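You operate a simulated robot arm through the tools that you are given. There is no shell and no other tool.

You run a simulated robot arm. Do the job below in one go: nothing can be reset, and whatever is moved stays where it is left.

TASK
Press the black gasket into the steel cup with the lever press, then pull the slide out again.

The check looks at the end state, three seconds after you hand in, the way a careful person would. Anything else that was tipped, shoved, dropped, spilled or broken makes it a failure.

THE ROBOT
A 7-joint arm with a two-finger parallel gripper, fixed in place. Base frame: the origin is at the foot of the arm, x ahead of it, y to its left, z up; the work surface is at about z = 0.9. Lengths are in m, angles in degrees, forces in N, time in s.
Its first joint turns from -132.0 to 132.0 degrees. Payload 3.91 kg.
The tool frame sits at the grasp point between the pads (the TCP): z along the fingers, y along the line on which they close. The tips reach 0.03 m beyond it. Largest opening 0.11 m; finger width 0.02, thickness 0.01; the body of the gripper, 0.048 by 0.112 m, starts 0.055 m behind the TCP.
Orientation is that of the tool frame in the base frame, as [roll, pitch, yaw] about the fixed x, y, z axes, in that order (R = Rz(yaw) Ry(pitch) Rx(roll)). With the fingers straight down and closing along the base's y, the tool's x points along the base's -x, its y along +y and its z along -z.

THE INTERFACE
- The arm moves only by the tool drive_tool. Its argument "moves" is a list of rows, each an object (a shift or turn left out is 0, a gripper value left out holds the last) with "slide": the shift along the base's x, y, z in units of 100 mm (1.0 is 100 mm), a list of three; "dr": the turn, a rotation vector about the base's x, y, z in units of 180 degrees (1.0 is 180 degrees), a list of three. In form: [{"slide": [dx, dy, dz], "dr": [rx, ry, rz]}, ...]. A call has 1 to 20 rows; each row is the pose to reach, as a shift and turn from the pose commanded when the call began. "claw" is the finger opening in m, from 0 to 0.11, set as the call begins (left out, the last holds). A call with a number of a shift or a turn outside -1 to 1 is refused whole. Rows are played at 5 a second. More than 0.05 m and 8.6 degrees between two rows, or a gripper value outside its range, and nothing of the call is played. Where a pose cannot be reached the arm comes as near as it can. A force on the tool above 40 N (or 10 N above the force at the start of the call, whichever is more), or a blocked arm, ends the call early, and 0.2 s more pass. Each finger travels about 0.108 m/s and halts on what it meets, pressing with about 34 N; the grip force reading is that of the motor and also rises with nothing between the fingers. The clock runs only during rows and for 0.2 s after the last one: add rows that repeat a pose to give the fingers time. It gives the time, the measured TCP pose, the force on the tool (base axes), the opening and the grip force at its end, in the units of the frame above (readings bear some noise), with the torque about the TCP (base axes, N m) and any sound that the robot's microphone picked up, and new pictures: "views" is both (left out), scene, wrist or none.
- Cameras (640 x 400 px; columns grow to the right, rows downward): "scene" is fixed at [0.4005, -0.6512, 1.6205]; the picture's right is [1.00, 0.03, 0.00], its down [0.01, -0.35, -0.94] and it looks along [-0.03, 0.94, -0.35] (base axes); focal length 342 px, centre (320, 200). "wrist" rides on the gripper at [0.072, 0.017, -0.103] in the tool frame; the picture's right is [-0.23, 0.97, 0.00], its down [-0.76, -0.18, -0.62] and it looks along [-0.61, -0.14, 0.78] (tool axes); focal length 222 px, centre (320, 200). There is no depth. A picture from a camera that has moved, and an enlarged one, comes with that camera's place and axes in the base frame and with its lens.
- zoom(camera, box): a new picture of the part [left, top, right, bottom] of that camera's present view, enlarged. It takes no simulated time.
- sign_off(): hands the job in; it is judged then, once.

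Places have to be worked out from the pictures, the camera data and where the tool is seen. Open the gripper and draw the arm clear of the work before you hand the job in, unless the task says otherwise.

The tools are called after "Emit:" by a JSON object that holds its "method" and its "body". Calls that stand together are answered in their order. drive_tool: Moves the arm, as the interface text tells. Its arguments: {"type":"object","properties":{"moves":{"type":"array","items":{"type":"object","properties":{"slide":{"type":"array","items":{"type":"number"}},"dr":{"type":"array","items":{"type":"number"}}}}},"claw":{"type":"number"},"views":{"type":"string","enum":["both","scene","wrist","none"]}},"required":["moves"]} The other tools are called the same way: zoom (camera, box) takes an enlarged picture of a part of a camera's view; sign_off () hands the job in.

At the start:

```text
clock: 0.0
tcp_pos: [0.174, 0.7198, 1.2485]
orientation: [-179.9, 0.0, 180.0]
contact_force: [0.2, 0.1, 0.2]
ft_torque: [0.01, 0.01, -0.01]
grip_width: 0.11
grip_force: 0.0
```

scene: 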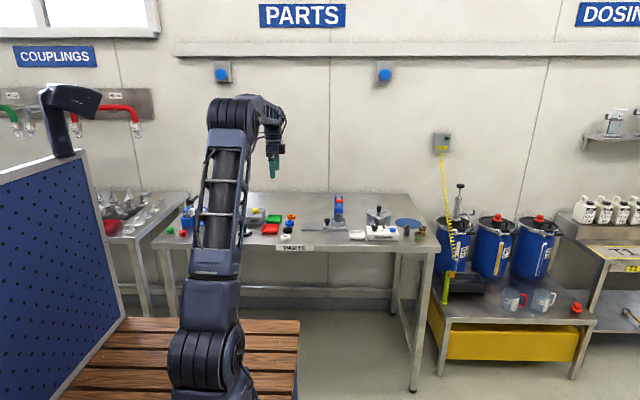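
wrist: 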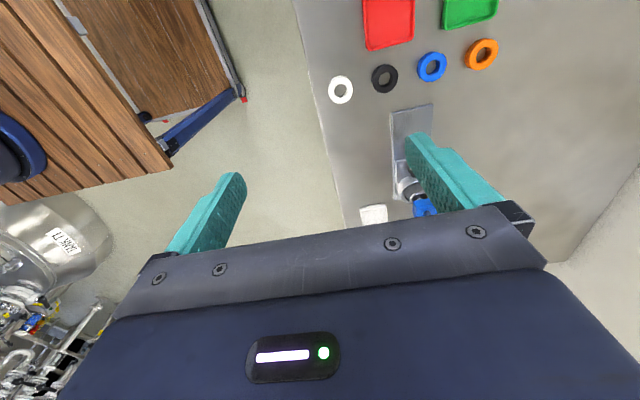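

The wrist view shows four gaskets (white, black, blue, orange) and part of a press on the table marked PARTS. I'll zoom in on both views to place things before moving.

Emit:
{"method": "zoom", "body": {"camera": "scene", "box": [240, 180, 440, 270]}}

Emit:
{"method": "zoom", "body": {"camera": "wrist", "box": [300, 0, 640, 240]}}

Emit:
{"method": "zoom", "body": {"camera": "scene", "box": [150, 180, 300, 260]}}

```text
3.20 times, centred on (340, 225) of scene
camera zoom: at [0.4005, -0.6512, 1.6205], right [1.0, 0.03, 0.0], down [0.01, -0.35, -0.94], along [-0.03, 0.94, -0.35], focal length 1093 px, centre (256, 120)
```

zoom: 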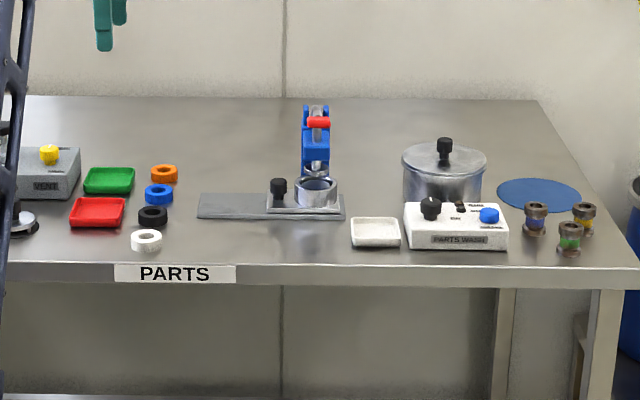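

```text
1.67 times, centred on (470, 120) of wrist
camera zoom: at [0.1014, 0.735, 1.3521], right [0.23, 0.97, 0.0], down [0.76, -0.18, 0.62], along [0.61, -0.14, -0.78], focal length 370 px, centre (70, 333)
```

zoom: 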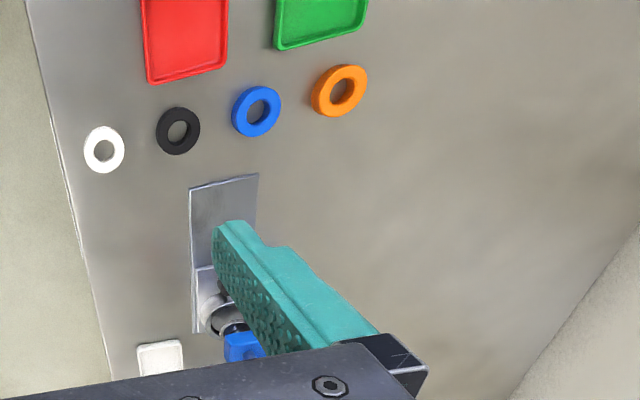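

```text
4.27 times, centred on (225, 220) of scene
camera zoom: at [0.4005, -0.6512, 1.6205], right [1.0, 0.03, 0.0], down [0.01, -0.35, -0.94], along [-0.03, 0.94, -0.35], focal length 1457 px, centre (725, 115)
```

zoom: 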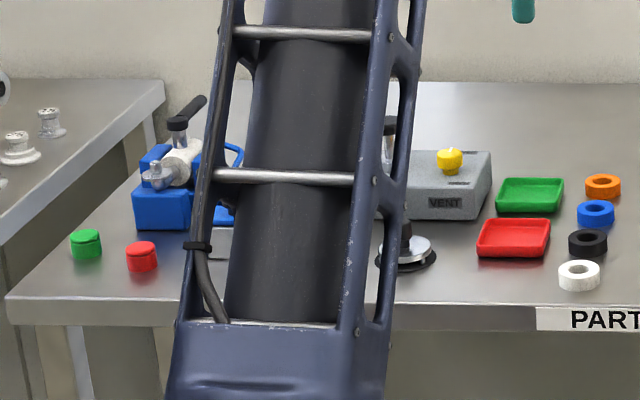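

The black gasket works out at about (0.20, 0.83), and both cameras agree on that. The press is near (0.44, 0.90), close to the edge of reach, so I'll move the arm over, staying high, to look at it with the wrist camera.

Emit:
{"method": "drive_tool", "body": {"moves": [{"slide": [0.2, 0.3, 0]}, {"slide": [0.4, 0.6, 0]}, {"slide": [0.6, 0.9, 0]}, {"slide": [0.6, 0.9, 0]}]}}

```text
clock: 1.0
tcp_pos: [0.2345, 0.8096, 1.2481]
orientation: [180.0, -0.1, -180.0]
contact_force: [-0.8, 0.5, 1.3]
ft_torque: [-0.02, -0.02, -0.03]
grip_width: 0.11
grip_force: 0.1
camera wrist: at [0.1611, 0.826, 1.3511], right [0.23, 0.97, 0.0], down [0.76, -0.18, 0.62], along [0.61, -0.14, -0.78], focal length 222 px, centre (320, 200)
```

scene: 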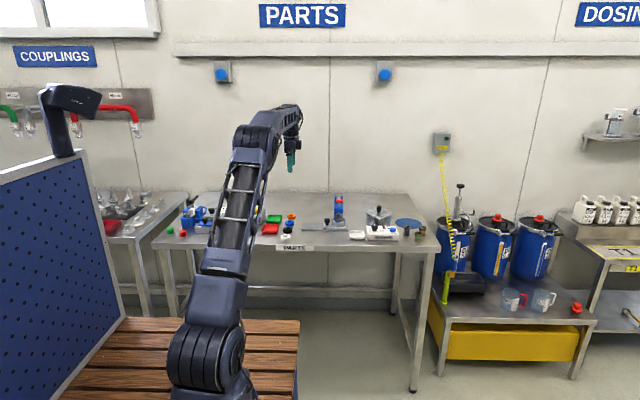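
wrist: 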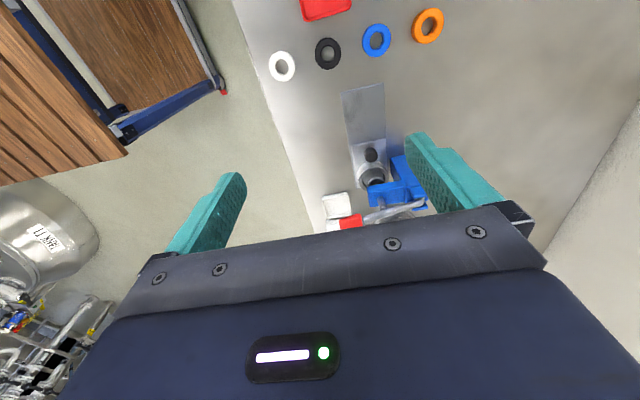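

The press is now between the fingers in the wrist view. It has a slide with a black knob, the cup, a blue C-frame and a lever with a red grip. I'll move a little further for a clearer look.

Emit:
{"method": "drive_tool", "body": {"moves": [{"slide": [0.0, 0.3, -0.1]}, {"slide": [0.0, 0.6, -0.2]}, {"slide": [0.0, 0.7, -0.2]}, {"slide": [0.0, 0.7, -0.2]}]}}

Emit:
{"method": "zoom", "body": {"camera": "wrist", "box": [220, 40, 460, 230]}}

Emit:
{"method": "zoom", "body": {"camera": "scene", "box": [295, 185, 355, 245]}}

```text
clock: 2.0
tcp_pos: [0.2361, 0.8805, 1.2282]
orientation: [180.0, 0.0, 180.0]
contact_force: [-0.9, -0.2, 0.1]
ft_torque: [-0.03, -0.01, 0.02]
grip_width: 0.11
grip_force: 0.0
camera wrist: at [0.1616, 0.8963, 1.3309], right [0.23, 0.97, 0.0], down [0.76, -0.18, 0.62], along [0.61, -0.14, -0.78], focal length 222 px, centre (320, 200)
```

scene: 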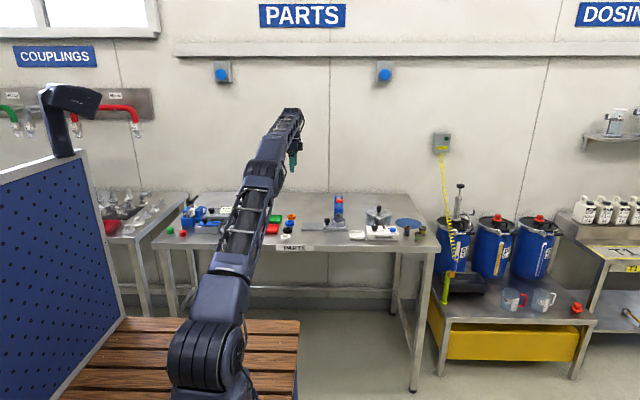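
wrist: 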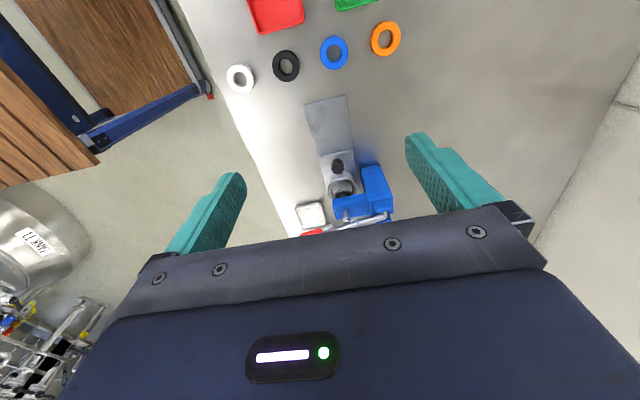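

```text
2.11 times, centred on (340, 135) of wrist
camera zoom: at [0.1616, 0.8963, 1.3309], right [0.23, 0.97, 0.0], down [0.76, -0.18, 0.62], along [0.61, -0.14, -0.78], focal length 468 px, centre (278, 337)
```

zoom: 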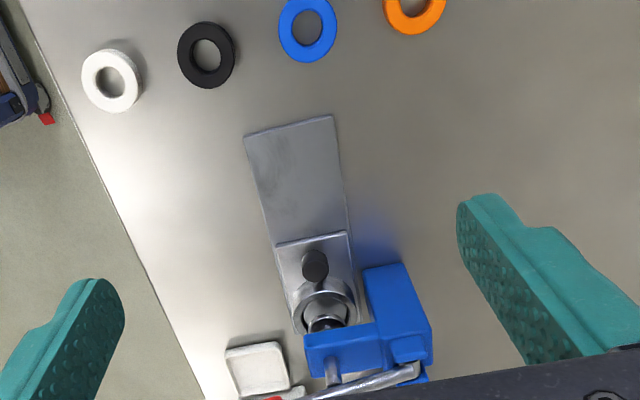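

```text
6.67 times, centred on (325, 215) of scene
camera zoom: at [0.4005, -0.6512, 1.6205], right [1.0, 0.03, 0.0], down [0.01, -0.35, -0.94], along [-0.03, 0.94, -0.35], focal length 2277 px, centre (287, 100)
```

zoom: 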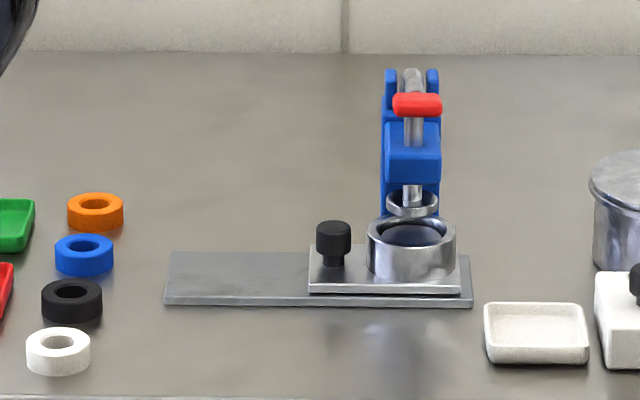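

The cup now sits under the ram, and the base plate runs toward -x, so pulling the slide "out" means moving it to -x. The knob is at about (0.385, 0.879, 0.935) and the blue frame starts near x = 0.42. I'll come toward the knob with the tool tilted so its body leans away from the press, and look again.

Emit:
{"method": "drive_tool", "body": {"moves": [{"slide": [0.2, 0, -0.25], "dr": [0, -0.02, 0]}, {"slide": [0.4, 0, -0.5], "dr": [0, -0.04, 0]}, {"slide": [0.6, 0, -0.75], "dr": [0, -0.06, 0]}, {"slide": [0.8, 0, -0.9], "dr": [0, -0.0833, 0]}, {"slide": [0.8, 0, -0.9], "dr": [0, -0.0833, 0]}], "claw": 0.07}}

Emit:
{"method": "zoom", "body": {"camera": "scene", "box": [280, 150, 380, 245]}}

```text
clock: 3.2
tcp_pos: [0.3162, 0.8801, 1.138]
orientation: [-180.0, 15.0, 179.9]
contact_force: [-0.5, 0.6, 0.3]
ft_torque: [0.03, 0.04, -0.02]
grip_width: 0.07
grip_force: 0.0
camera wrist: at [0.2178, 0.8961, 1.2194], right [0.22, 0.97, 0.06], down [0.57, -0.18, 0.8], along [0.79, -0.14, -0.6], focal length 222 px, centre (320, 200)
```

scene: 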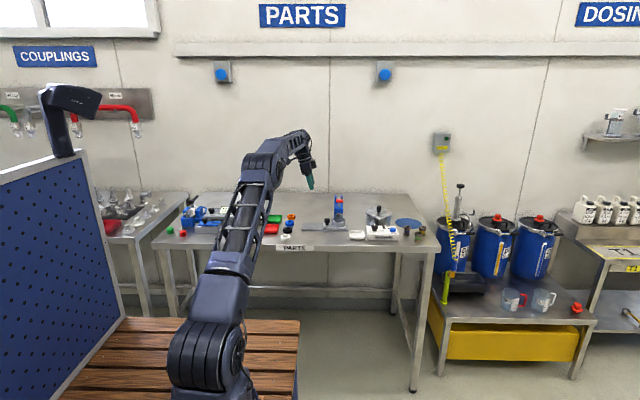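
wrist: 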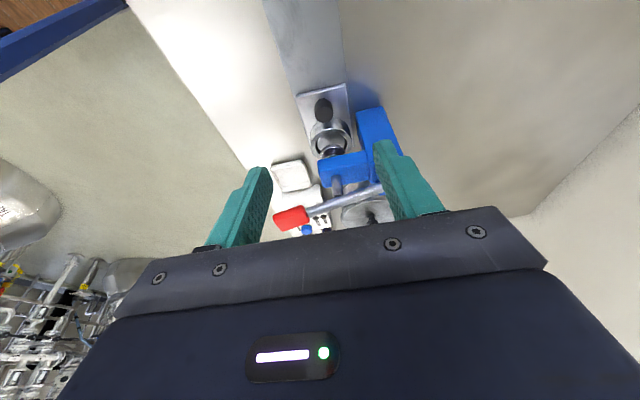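

```text
4.21 times, centred on (330, 198) of scene
camera zoom: at [0.4005, -0.6512, 1.6205], right [1.0, 0.03, 0.0], down [0.01, -0.35, -0.94], along [-0.03, 0.94, -0.35], focal length 1438 px, centre (278, 210)
```

zoom: 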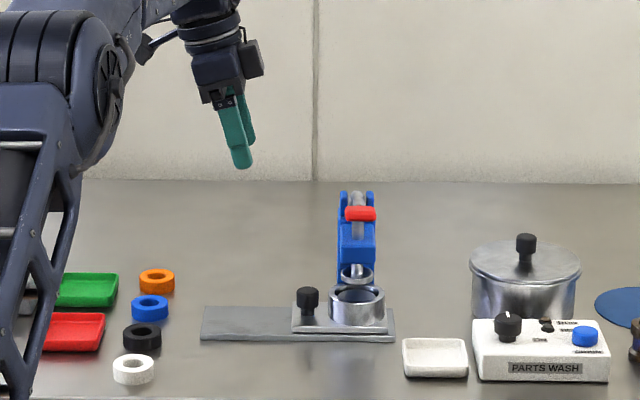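

The tool is clear of everything so far. I can see a block on the +x side of the gripper body, so I'll zoom in on it and on the press before descending.

Emit:
{"method": "zoom", "body": {"camera": "scene", "box": [290, 145, 350, 195]}}

Emit:
{"method": "zoom", "body": {"camera": "wrist", "box": [240, 60, 440, 250]}}

```text
8.00 times, centred on (320, 170) of scene
camera zoom: at [0.4005, -0.6512, 1.6205], right [1.0, 0.03, 0.0], down [0.01, -0.35, -0.94], along [-0.03, 0.94, -0.35], focal length 2732 px, centre (320, 440)
```

zoom: 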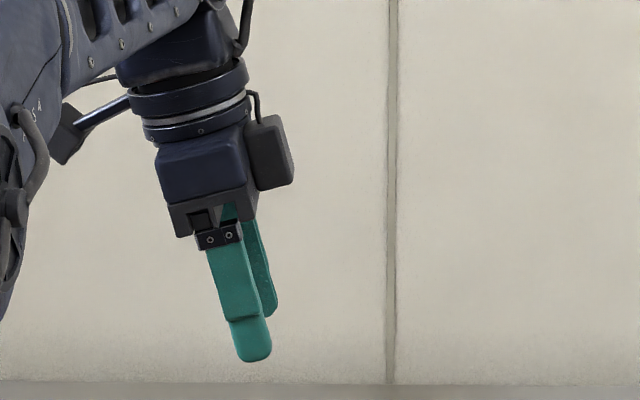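

```text
2.11 times, centred on (340, 155) of wrist
camera zoom: at [0.2178, 0.8961, 1.2194], right [0.22, 0.97, 0.06], down [0.57, -0.18, 0.8], along [0.79, -0.14, -0.6], focal length 468 px, centre (278, 295)
```

zoom: 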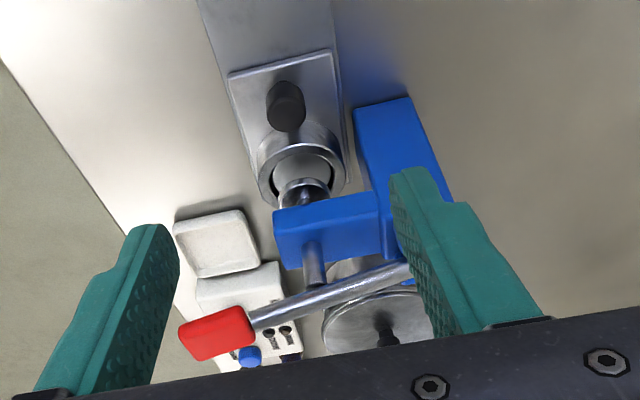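

The knob checks out at about (0.387, 0.8795), with its head between z = 0.925 and 0.947. I'll tilt to 20° and go partway down, then check again.

Emit:
{"method": "drive_tool", "body": {"moves": [{"slide": [0.18, 0, -0.35], "dr": [0, -0.01, 0]}, {"slide": [0.36, 0, -0.7], "dr": [0, -0.02, 0]}, {"slide": [0.5, 0, -0.95], "dr": [0, -0.0278, 0]}, {"slide": [0.5, 0, -0.95], "dr": [0, -0.0278, 0]}]}}

Emit:
{"method": "zoom", "body": {"camera": "scene", "box": [290, 160, 360, 240]}}

Emit:
{"method": "zoom", "body": {"camera": "wrist", "box": [220, 40, 460, 230]}}

```text
clock: 4.2
tcp_pos: [0.3667, 0.8752, 1.0426]
orientation: [179.9, 20.0, -179.9]
contact_force: [0.2, 0.6, 0.1]
ft_torque: [-0.01, 0.0, 0.0]
grip_width: 0.0702
grip_force: 0.0
camera wrist: at [0.2619, 0.8928, 1.1148], right [0.21, 0.97, 0.08], down [0.5, -0.18, 0.85], along [0.84, -0.14, -0.53], focal length 222 px, centre (320, 200)
```

scene: 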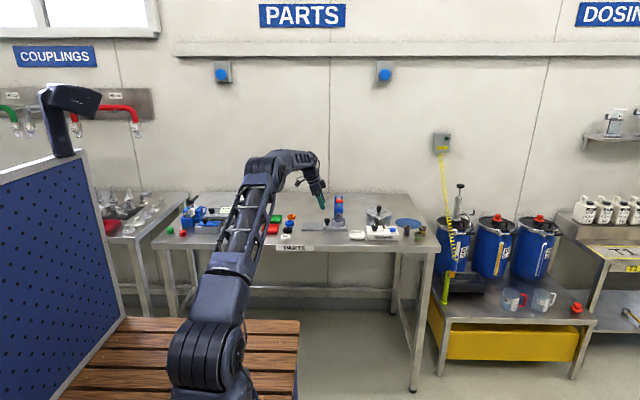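
wrist: 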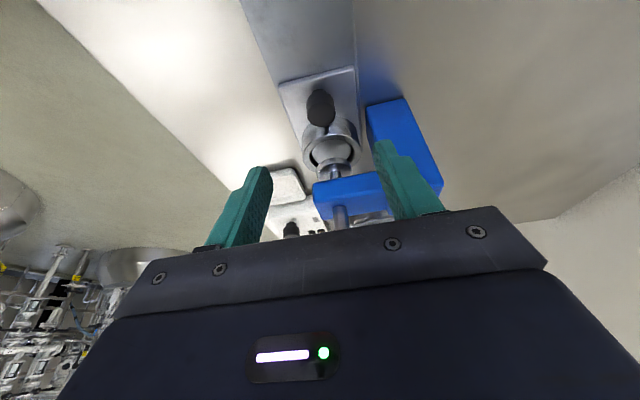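

```text
5.00 times, centred on (325, 200) of scene
camera zoom: at [0.4005, -0.6512, 1.6205], right [1.0, 0.03, 0.0], down [0.01, -0.35, -0.94], along [-0.03, 0.94, -0.35], focal length 1708 px, centre (295, 200)
```

zoom: 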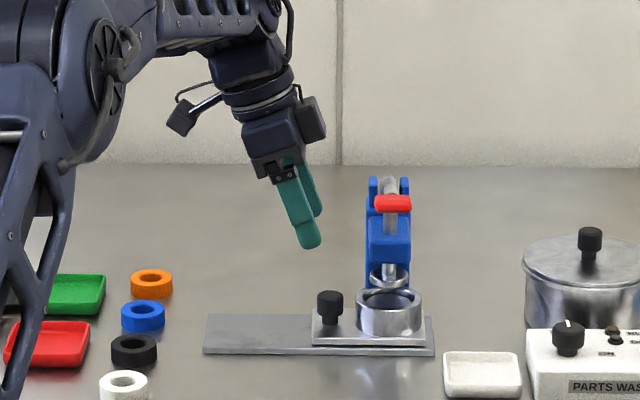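

```text
2.11 times, centred on (340, 135) of wrist
camera zoom: at [0.2619, 0.8928, 1.1148], right [0.21, 0.97, 0.08], down [0.5, -0.18, 0.85], along [0.84, -0.14, -0.53], focal length 468 px, centre (278, 337)
```

zoom: 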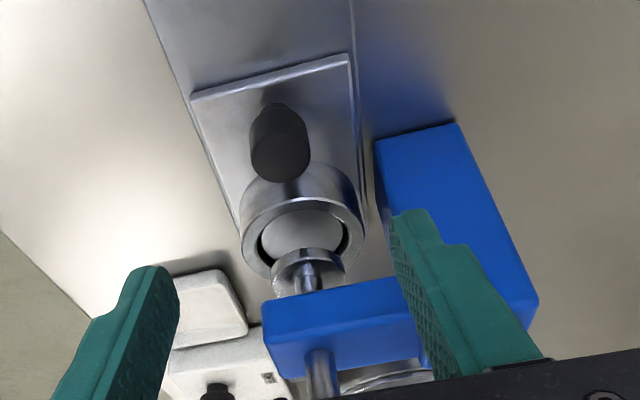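

Measured against the wrist camera, the knob sits about 16 mm further in +x and 4 mm in +y from the TCP. I'll descend with the fingers straddling it.

Emit:
{"method": "drive_tool", "body": {"moves": [{"slide": [0.04, 0.02, -0.3]}, {"slide": [0.09, 0.04, -0.55]}, {"slide": [0.14, 0.04, -0.75]}, {"slide": [0.16, 0.04, -0.89]}, {"slide": [0.16, 0.04, -0.89]}]}}

Emit:
{"method": "zoom", "body": {"camera": "scene", "box": [290, 160, 360, 240]}}

Emit:
{"method": "zoom", "body": {"camera": "wrist", "box": [220, 40, 460, 230]}}

```text
clock: 5.4
tcp_pos: [0.3817, 0.8821, 0.9553]
orientation: [180.0, 20.0, 180.0]
contact_force: [0.1, 0.1, -0.3]
ft_torque: [-0.02, -0.05, 0.02]
grip_width: 0.0699
grip_force: 0.1
camera wrist: at [0.2773, 0.8992, 1.0268], right [0.21, 0.97, 0.08], down [0.5, -0.18, 0.85], along [0.84, -0.14, -0.53], focal length 222 px, centre (320, 200)
```

scene: 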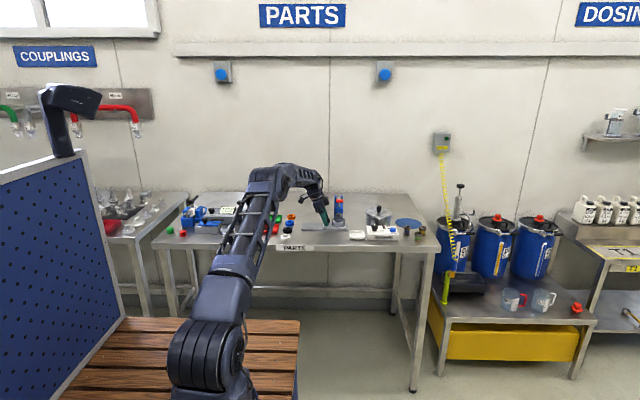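
wrist: 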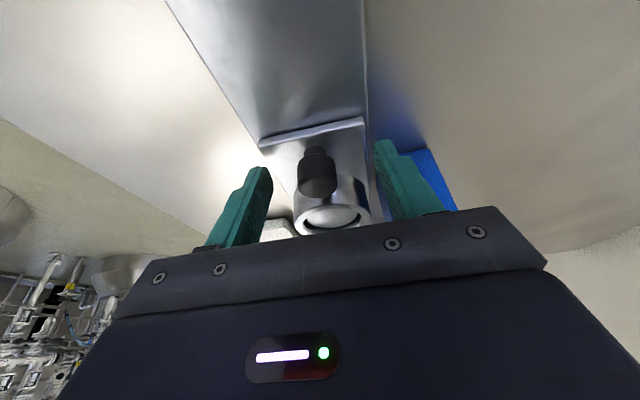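

```text
5.00 times, centred on (325, 200) of scene
camera zoom: at [0.4005, -0.6512, 1.6205], right [1.0, 0.03, 0.0], down [0.01, -0.35, -0.94], along [-0.03, 0.94, -0.35], focal length 1708 px, centre (295, 200)
```

zoom: 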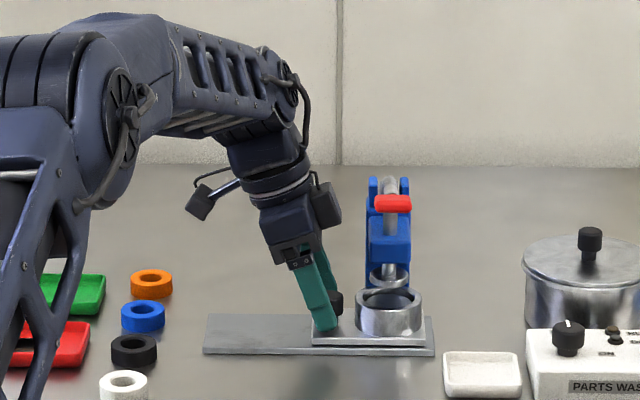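

```text
2.11 times, centred on (340, 135) of wrist
camera zoom: at [0.2773, 0.8992, 1.0268], right [0.21, 0.97, 0.08], down [0.5, -0.18, 0.85], along [0.84, -0.14, -0.53], focal length 468 px, centre (278, 337)
```

zoom: 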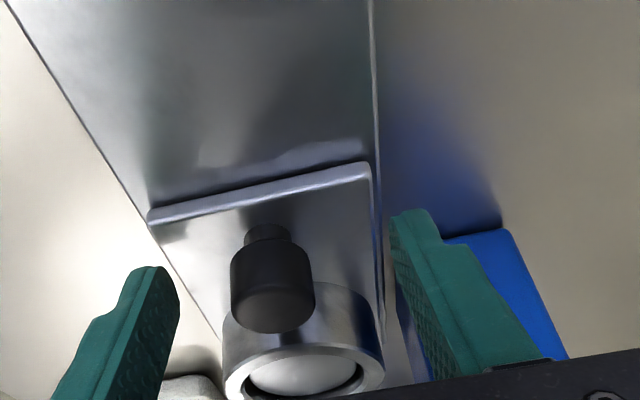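

The knob is between the fingers. I'll nudge the tool 3 mm in +x and -2.5 mm in y to centre on it, then close.

Emit:
{"method": "drive_tool", "body": {"moves": [{"slide": [0.03, -0.025, 0]}, {"slide": [0.03, -0.025, 0]}], "views": "none"}}

Emit:
{"method": "drive_tool", "body": {"moves": [{"slide": [0, 0, 0]}, {"slide": [0, 0, 0]}, {"slide": [0, 0, 0]}, {"slide": [0, 0, 0]}], "claw": 0.015}}

Emit:
{"method": "zoom", "body": {"camera": "wrist", "box": [220, 40, 460, 230]}}

Emit:
{"method": "zoom", "body": {"camera": "scene", "box": [300, 180, 360, 240]}}

```text
clock: 6.0
tcp_pos: [0.3854, 0.8803, 0.955]
orientation: [180.0, 20.0, -180.0]
contact_force: [-0.3, 0.6, -0.9]
ft_torque: [0.01, -0.01, -0.03]
grip_width: 0.0701
grip_force: 0.0
```

```text
clock: 7.0
tcp_pos: [0.3853, 0.8794, 0.9546]
orientation: [180.0, 20.1, -179.9]
contact_force: [-0.8, -7.1, 0.5]
ft_torque: [-0.13, 0.07, -0.1]
grip_width: 0.0257
grip_force: 44.3
camera wrist: at [0.2801, 0.8963, 1.027], right [0.21, 0.97, 0.08], down [0.5, -0.18, 0.85], along [0.84, -0.14, -0.53], focal length 222 px, centre (320, 200)
```

scene: 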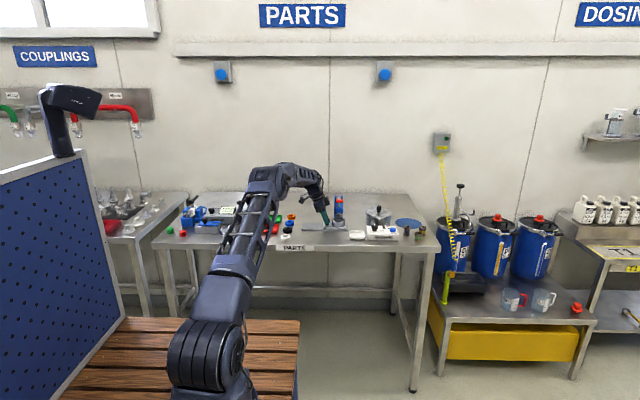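
wrist: 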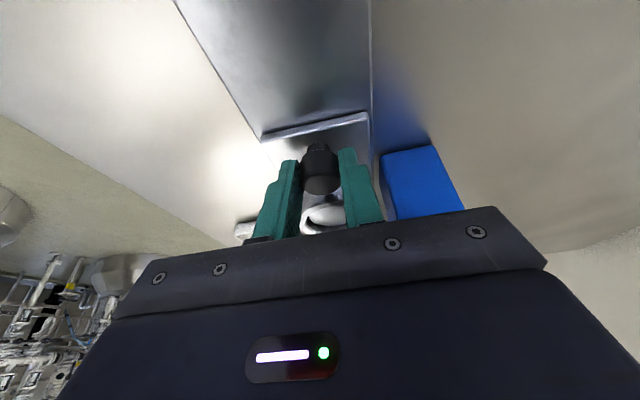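

```text
2.11 times, centred on (340, 135) of wrist
camera zoom: at [0.2801, 0.8963, 1.027], right [0.21, 0.97, 0.08], down [0.5, -0.18, 0.85], along [0.84, -0.14, -0.53], focal length 468 px, centre (278, 337)
```

zoom: 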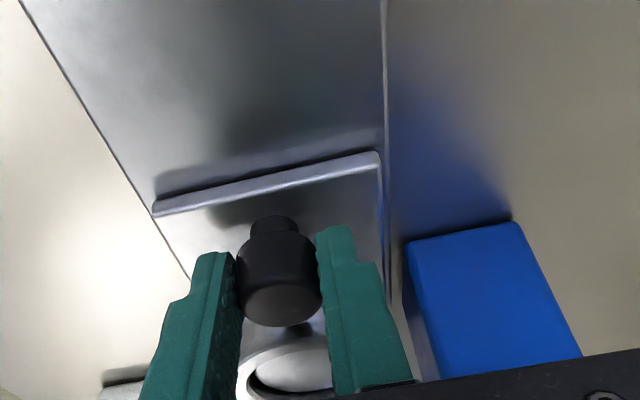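

```text
6.67 times, centred on (330, 210) of scene
camera zoom: at [0.4005, -0.6512, 1.6205], right [1.0, 0.03, 0.0], down [0.01, -0.35, -0.94], along [-0.03, 0.94, -0.35], focal length 2277 px, centre (253, 133)
```

zoom: 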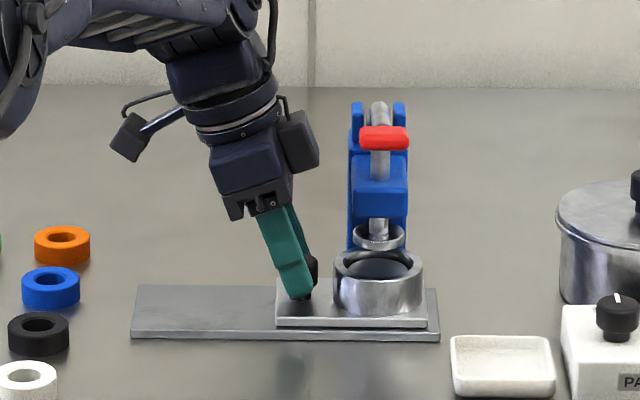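

The grip is solid: 0.0257 m on the knob at about 44 N. Now I'll pull the slide along -x in small steps and watch the force.

Emit:
{"method": "drive_tool", "body": {"moves": [{"slide": [-0.1, -0.01, 0]}, {"slide": [-0.25, -0.01, 0]}, {"slide": [-0.4, -0.01, 0]}, {"slide": [-0.55, -0.01, 0]}, {"slide": [-0.7, -0.01, 0]}, {"slide": [-0.7, -0.01, 0]}]}}

Emit:
{"method": "zoom", "body": {"camera": "scene", "box": [300, 180, 360, 240]}}

Emit:
{"method": "zoom", "body": {"camera": "wrist", "box": [220, 40, 460, 230]}}

```text
clock: 8.4
tcp_pos: [0.3144, 0.8788, 0.9553]
orientation: [-179.8, 20.0, 180.0]
contact_force: [-0.6, 7.3, -7.9]
ft_torque: [0.17, -0.12, 0.16]
grip_width: 0.0258
grip_force: 45.5
camera wrist: at [0.2096, 0.8963, 1.0271], right [0.21, 0.97, 0.08], down [0.5, -0.18, 0.85], along [0.84, -0.14, -0.53], focal length 222 px, centre (320, 200)
```

scene: 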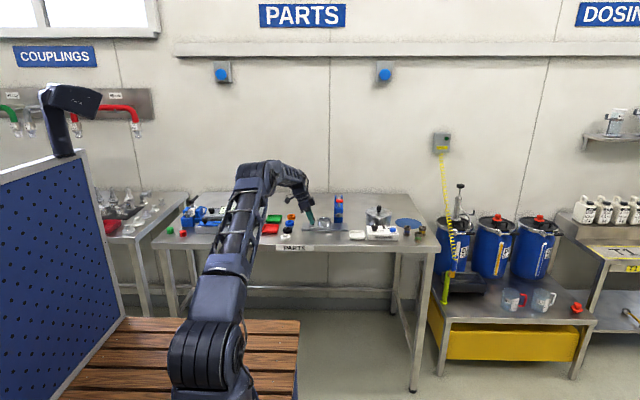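
wrist: 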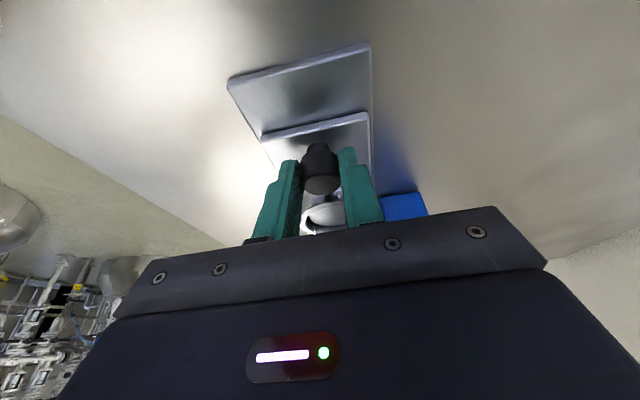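

```text
6.67 times, centred on (330, 210) of scene
camera zoom: at [0.4005, -0.6512, 1.6205], right [1.0, 0.03, 0.0], down [0.01, -0.35, -0.94], along [-0.03, 0.94, -0.35], focal length 2277 px, centre (253, 133)
```

zoom: 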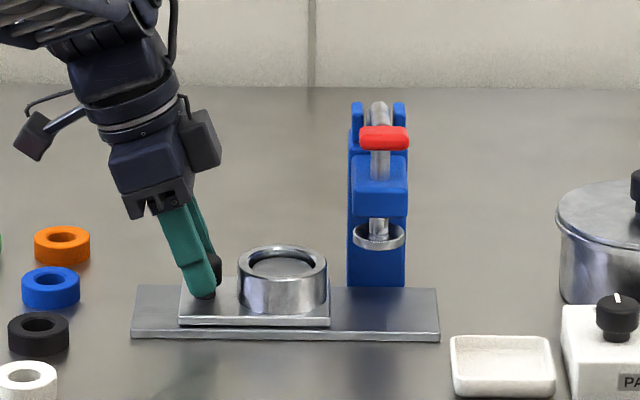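

```text
2.11 times, centred on (340, 135) of wrist
camera zoom: at [0.2096, 0.8963, 1.0271], right [0.21, 0.97, 0.08], down [0.5, -0.18, 0.85], along [0.84, -0.14, -0.53], focal length 468 px, centre (278, 337)
```

zoom: 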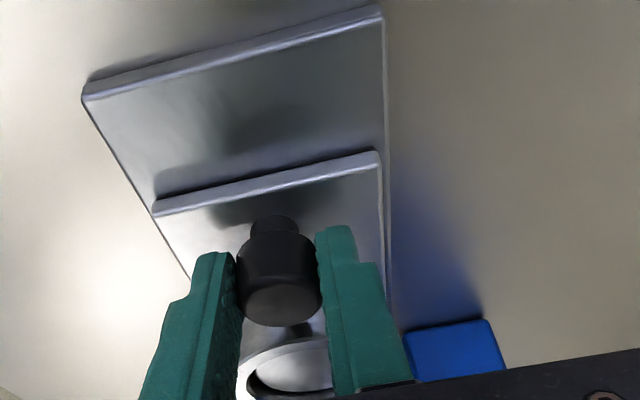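

The slide moves freely and has come out 71 mm. I'll pull further to find its outer stop, keeping an eye on the force.

Emit:
{"method": "drive_tool", "body": {"moves": [{"slide": [-0.07, -0.0, 0]}, {"slide": [-0.14, 0, 0]}, {"slide": [-0.2, 0, 0]}, {"slide": [-0.24, 0, 0]}, {"slide": [-0.24, 0, 0]}]}}

Emit:
{"method": "zoom", "body": {"camera": "scene", "box": [300, 180, 360, 240]}}

```text
clock: 9.6
tcp_pos: [0.2915, 0.8794, 0.9544]
orientation: [180.0, 20.0, 179.9]
contact_force: [1.1, 18.5, -2.6]
ft_torque: [0.29, -0.08, 0.21]
grip_width: 0.0255
grip_force: 45.1
camera wrist: at [0.1853, 0.896, 1.0271], right [0.21, 0.97, 0.08], down [0.5, -0.18, 0.85], along [0.84, -0.14, -0.53], focal length 222 px, centre (320, 200)
```

scene: 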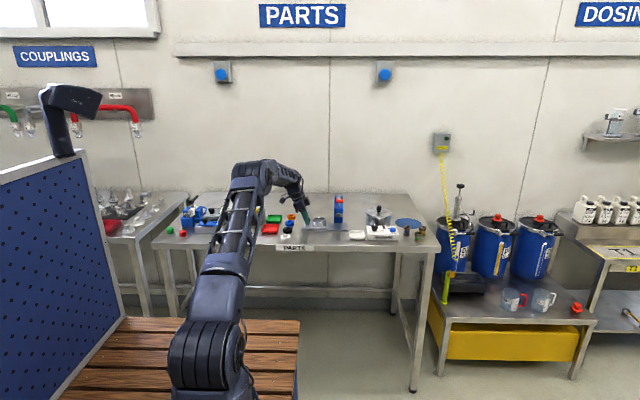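
wrist: 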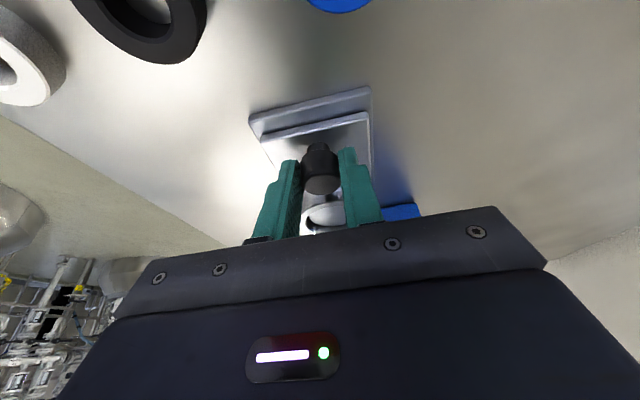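

```text
6.67 times, centred on (330, 210) of scene
camera zoom: at [0.4005, -0.6512, 1.6205], right [1.0, 0.03, 0.0], down [0.01, -0.35, -0.94], along [-0.03, 0.94, -0.35], focal length 2277 px, centre (253, 133)
```

zoom: 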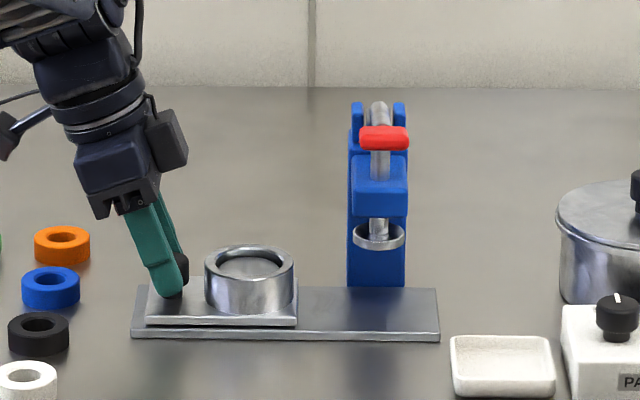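

The slide is 94 mm out and no stop has been felt. A side load of 18 N in y has built up, so I'll ease the arm 2.5 mm to +y, then release the knob.

Emit:
{"method": "drive_tool", "body": {"moves": [{"slide": [0, 0.015, 0]}, {"slide": [0, 0.025, 0]}, {"slide": [0, 0.025, 0]}], "views": "none"}}

Emit:
{"method": "drive_tool", "body": {"moves": [{"slide": [0, 0, 0]}, {"slide": [0, 0, 0]}, {"slide": [0, 0, 0]}], "claw": 0.06, "views": "none"}}

Emit:
{"method": "drive_tool", "body": {"moves": [{"slide": [-0.1, 0, 0.3]}, {"slide": [-0.2, 0, 0.65]}, {"slide": [-0.3, 0, 0.98], "dr": [0, 0.02, 0]}, {"slide": [-0.3, 0, 1.0], "dr": [0, 0.04, 0]}, {"slide": [-0.3, 0, 1.0], "dr": [0, 0.06, 0]}, {"slide": [-0.3, 0, 1.0], "dr": [0, 0.06, 0]}]}}

Emit:
{"method": "zoom", "body": {"camera": "wrist", "box": [220, 0, 460, 190]}}

```text
clock: 10.4
tcp_pos: [0.2909, 0.8794, 0.9558]
orientation: [-179.8, 20.0, 180.0]
contact_force: [0.2, -35.1, 3.1]
ft_torque: [-0.68, 0.07, -0.38]
grip_width: 0.0256
grip_force: 45.3
```

```text
clock: 11.2
tcp_pos: [0.2888, 0.8825, 0.955]
orientation: [-180.0, 20.0, -180.0]
contact_force: [0.2, 0.7, -0.1]
ft_torque: [-0.01, -0.02, 0.03]
grip_width: 0.0598
grip_force: 0.1
```

```text
clock: 12.6
tcp_pos: [0.2593, 0.8831, 1.0547]
orientation: [-180.0, 9.2, -179.9]
contact_force: [0.1, 1.1, -0.4]
ft_torque: [0.02, 0.0, -0.03]
grip_width: 0.0602
grip_force: 0.0
camera wrist: at [0.1703, 0.899, 1.1451], right [0.22, 0.97, 0.04], down [0.65, -0.18, 0.74], along [0.72, -0.14, -0.68], focal length 222 px, centre (320, 200)
```

scene: 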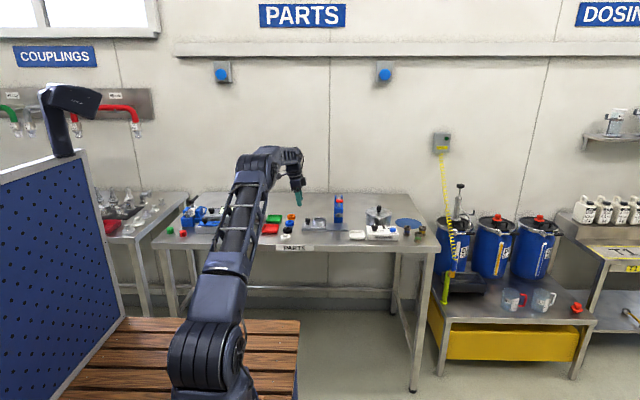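
wrist: 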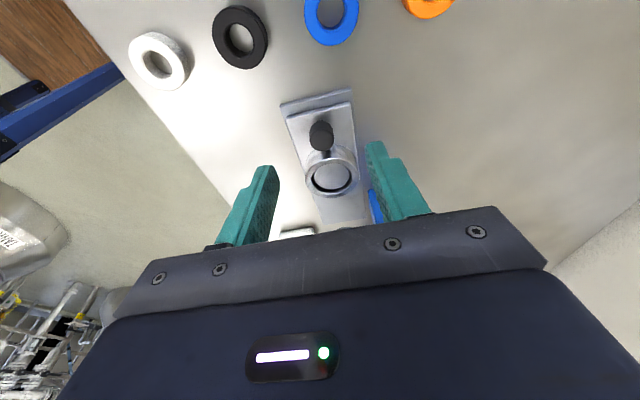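

```text
2.11 times, centred on (340, 95) of wrist
camera zoom: at [0.1703, 0.899, 1.1451], right [0.22, 0.97, 0.04], down [0.65, -0.18, 0.74], along [0.72, -0.14, -0.68], focal length 468 px, centre (278, 421)
```

zoom: 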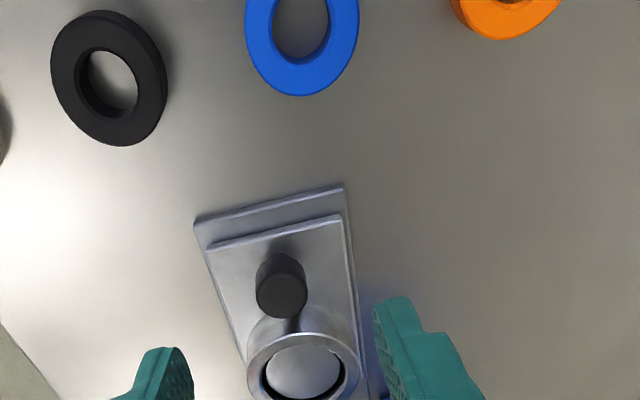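

The slide is out with its knob near x = 0.294, and the empty cup is at about (0.35, 0.88). The black gasket is at about (0.2025, 0.829), and the other gaskets are spaced 78 mm apart along y, so closing along y leaves room. I'll straighten the tool and hover above it.

Emit:
{"method": "drive_tool", "body": {"moves": [{"slide": [-0.2, -0.2, 0], "dr": [0, 0.02, 0]}, {"slide": [-0.4, -0.4, -0.1], "dr": [0, 0.04, 0]}, {"slide": [-0.56, -0.54, -0.3], "dr": [0, 0.051, 0]}, {"slide": [-0.57, -0.54, -0.4], "dr": [0, 0.051, 0]}, {"slide": [-0.57, -0.54, -0.4], "dr": [0, 0.051, 0]}], "claw": 0.064}}

Emit:
{"method": "zoom", "body": {"camera": "wrist", "box": [200, 60, 440, 250]}}

Emit:
{"method": "zoom", "body": {"camera": "scene", "box": [260, 180, 340, 250]}}

```text
clock: 13.8
tcp_pos: [0.2019, 0.8289, 1.0146]
orientation: [180.0, 0.0, -180.0]
contact_force: [-0.7, -0.2, 0.0]
ft_torque: [-0.01, 0.05, 0.01]
grip_width: 0.0639
grip_force: 0.1
camera wrist: at [0.1284, 0.8444, 1.1174], right [0.23, 0.97, 0.0], down [0.76, -0.18, 0.62], along [0.61, -0.14, -0.78], focal length 222 px, centre (320, 200)
```

scene: 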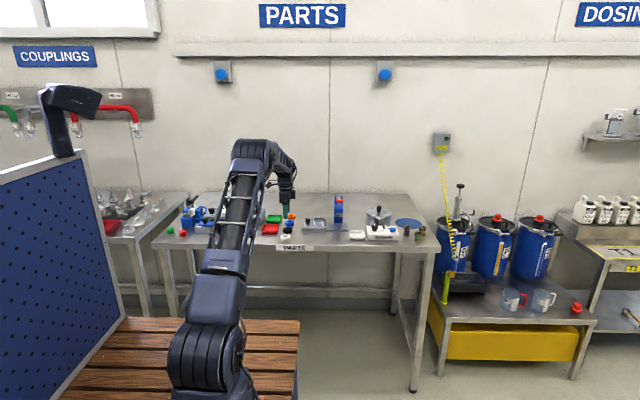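
wrist: 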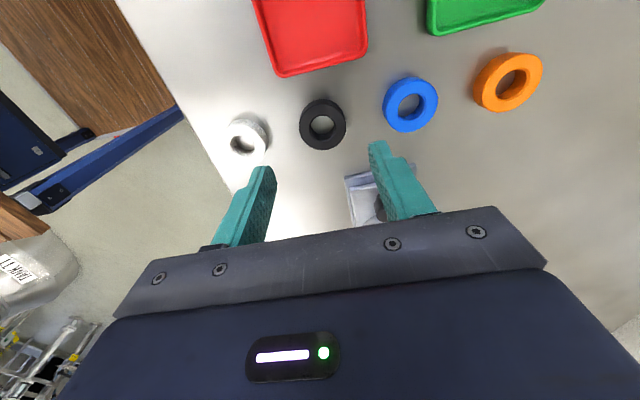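

```text
2.11 times, centred on (320, 155) of wrist
camera zoom: at [0.1284, 0.8444, 1.1174], right [0.23, 0.97, 0.0], down [0.76, -0.18, 0.62], along [0.61, -0.14, -0.78], focal length 468 px, centre (320, 295)
```

zoom: 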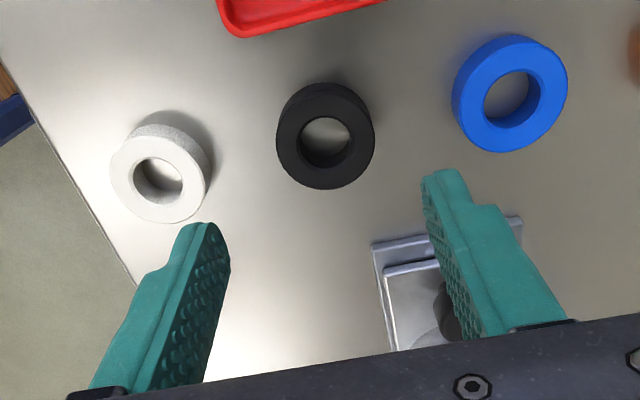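

```text
5.71 times, centred on (300, 215) of scene
camera zoom: at [0.4005, -0.6512, 1.6205], right [1.0, 0.03, 0.0], down [0.01, -0.35, -0.94], along [-0.03, 0.94, -0.35], focal length 1952 px, centre (434, 114)
```

zoom: 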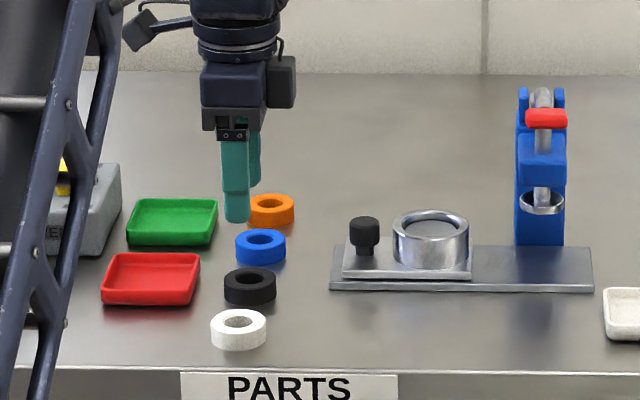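

The gasket centre (0.2037, 0.829) is right under the TCP. The gasket is about 44 mm across and 15 mm high. I'll go down so the tips cover only its upper 7 mm, since the fingers can't enter the cup's bore later.

Emit:
{"method": "drive_tool", "body": {"moves": [{"slide": [0.015, 0, -0.3]}, {"slide": [0.015, 0, -0.55]}, {"slide": [0.015, 0, -0.7]}, {"slide": [0.015, 0, -0.765]}, {"slide": [0.015, 0, -0.765]}]}}

Emit:
{"method": "zoom", "body": {"camera": "wrist", "box": [200, 60, 440, 250]}}

Emit:
{"method": "zoom", "body": {"camera": "scene", "box": [270, 205, 310, 245]}}

```text
clock: 15.0
tcp_pos: [0.2041, 0.828, 0.9375]
orientation: [179.9, 0.0, -180.0]
contact_force: [1.1, -0.6, -0.4]
ft_torque: [0.02, -0.01, 0.0]
grip_width: 0.0639
grip_force: 0.1
camera wrist: at [0.1306, 0.8445, 1.0408], right [0.23, 0.97, 0.0], down [0.76, -0.18, 0.62], along [0.61, -0.14, -0.78], focal length 222 px, centre (320, 200)
```

scene: 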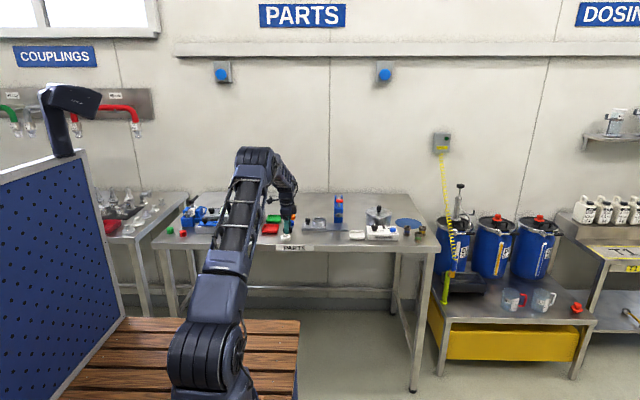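
wrist: 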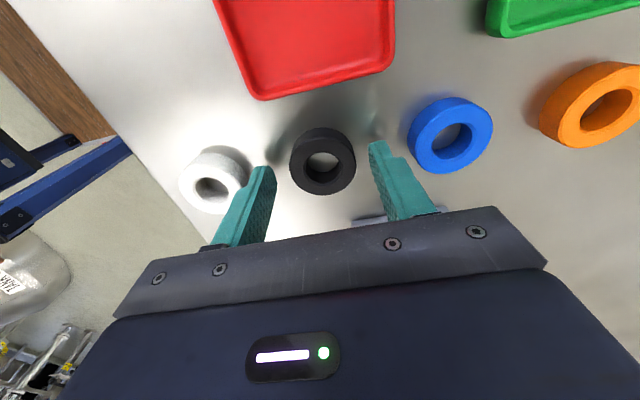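

```text
2.11 times, centred on (320, 155) of wrist
camera zoom: at [0.1306, 0.8445, 1.0408], right [0.23, 0.97, 0.0], down [0.76, -0.18, 0.62], along [0.61, -0.14, -0.78], focal length 468 px, centre (320, 295)
```

zoom: 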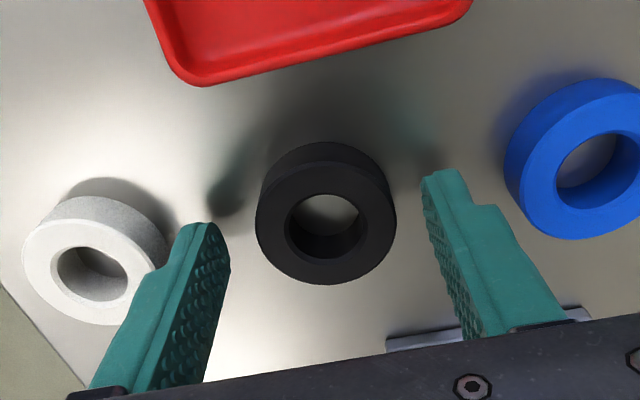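

```text
10.00 times, centred on (290, 225) of scene
camera zoom: at [0.4005, -0.6512, 1.6205], right [1.0, 0.03, 0.0], down [0.01, -0.35, -0.94], along [-0.03, 0.94, -0.35], focal length 3416 px, centre (620, -50)
```

zoom: 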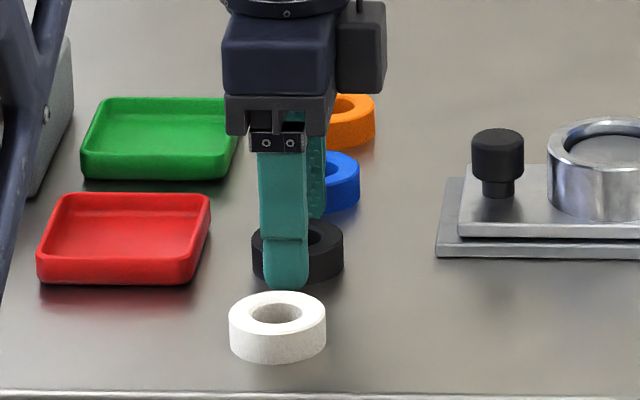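

The tips are on both sides of the gasket with the neighbouring ones clear. I'll shift 1.5 mm in +y to centre and close on it.

Emit:
{"method": "drive_tool", "body": {"moves": [{"slide": [-0.005, 0.015, 0]}, {"slide": [-0.005, 0.015, 0]}], "views": "none"}}

Emit:
{"method": "drive_tool", "body": {"moves": [{"slide": [0, 0, 0]}, {"slide": [0, 0, 0]}, {"slide": [0, 0, 0]}, {"slide": [0, 0, 0]}], "claw": 0.035, "views": "wrist"}}

Emit:
{"method": "zoom", "body": {"camera": "wrist", "box": [200, 60, 440, 250]}}

```text
clock: 15.6
tcp_pos: [0.2052, 0.8289, 0.9374]
orientation: [-180.0, 0.0, 179.9]
contact_force: [0.7, 0.1, 0.1]
ft_torque: [-0.03, 0.0, 0.01]
grip_width: 0.0638
grip_force: 0.0
```

```text
clock: 16.6
tcp_pos: [0.2045, 0.8307, 0.9378]
orientation: [-180.0, 0.1, 179.9]
contact_force: [-0.2, -0.8, -0.1]
ft_torque: [0.01, -0.01, -0.02]
grip_width: 0.0427
grip_force: 34.1
camera wrist: at [0.1304, 0.8459, 1.0412], right [0.23, 0.97, 0.0], down [0.76, -0.18, 0.62], along [0.61, -0.14, -0.78], focal length 222 px, centre (320, 200)
```

wrist: 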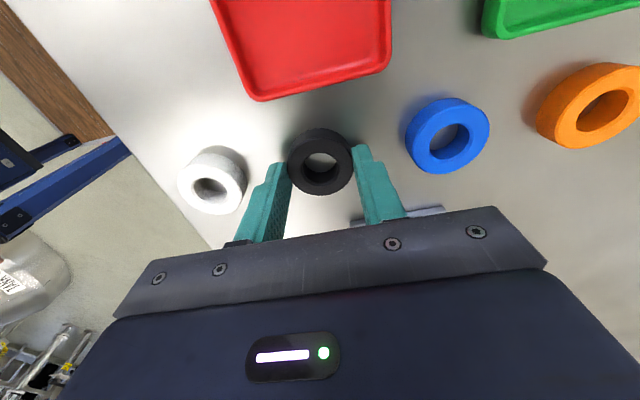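

```text
2.11 times, centred on (320, 155) of wrist
camera zoom: at [0.1304, 0.8459, 1.0412], right [0.23, 0.97, 0.0], down [0.76, -0.18, 0.62], along [0.61, -0.14, -0.78], focal length 468 px, centre (320, 295)
```

zoom: 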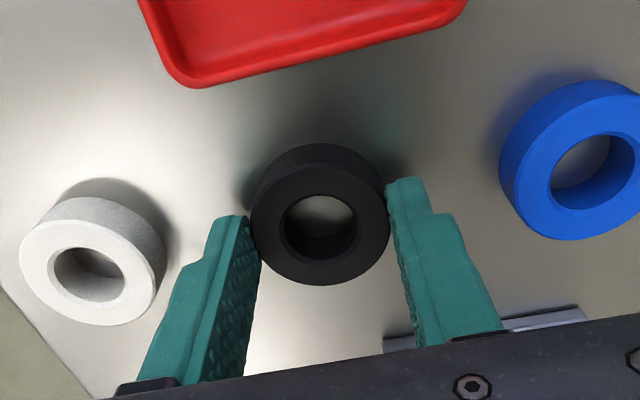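

The gasket is held at 0.0427 m and 34 N, with its centre about 2–3 mm in -x from the TCP. I'll lift straight up and check it's held.

Emit:
{"method": "drive_tool", "body": {"moves": [{"slide": [0, 0, 0.15]}, {"slide": [0, 0, 0.45]}, {"slide": [0, 0, 0.8]}, {"slide": [0, 0, 0.8]}]}}

Emit:
{"method": "zoom", "body": {"camera": "scene", "box": [270, 185, 330, 245]}}

Emit:
{"method": "zoom", "body": {"camera": "wrist", "box": [200, 60, 440, 250]}}

```text
clock: 17.6
tcp_pos: [0.2045, 0.8296, 1.0164]
orientation: [180.0, 0.0, -179.9]
contact_force: [-0.4, -0.3, -0.1]
ft_torque: [0.01, -0.01, 0.02]
grip_width: 0.0426
grip_force: 34.0
camera wrist: at [0.1303, 0.8453, 1.1203], right [0.23, 0.97, 0.0], down [0.76, -0.18, 0.62], along [0.61, -0.14, -0.78], focal length 222 px, centre (320, 200)
```

scene: 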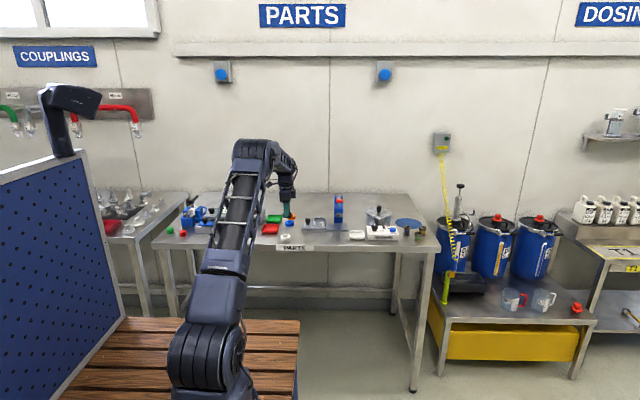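
wrist: 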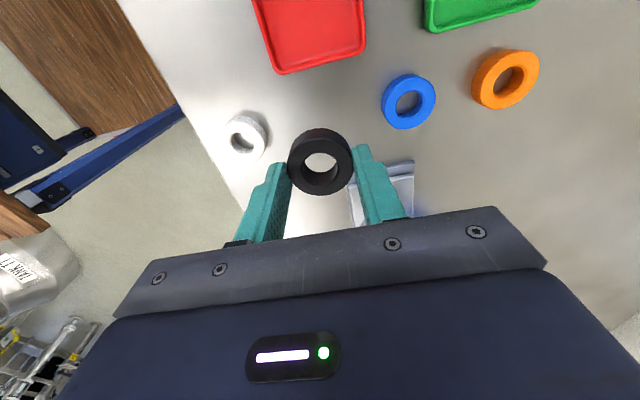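

```text
6.67 times, centred on (300, 215) of scene
camera zoom: at [0.4005, -0.6512, 1.6205], right [1.0, 0.03, 0.0], down [0.01, -0.35, -0.94], along [-0.03, 0.94, -0.35], focal length 2277 px, centre (453, 100)
```

zoom: 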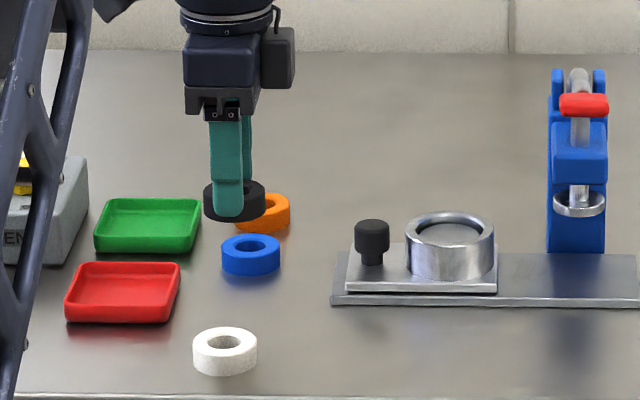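

```text
2.11 times, centred on (320, 155) of wrist
camera zoom: at [0.1303, 0.8453, 1.1203], right [0.23, 0.97, 0.0], down [0.76, -0.18, 0.62], along [0.61, -0.14, -0.78], focal length 468 px, centre (320, 295)
```

zoom: 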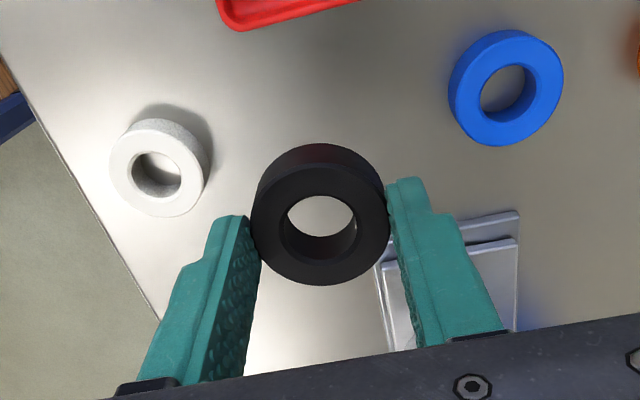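

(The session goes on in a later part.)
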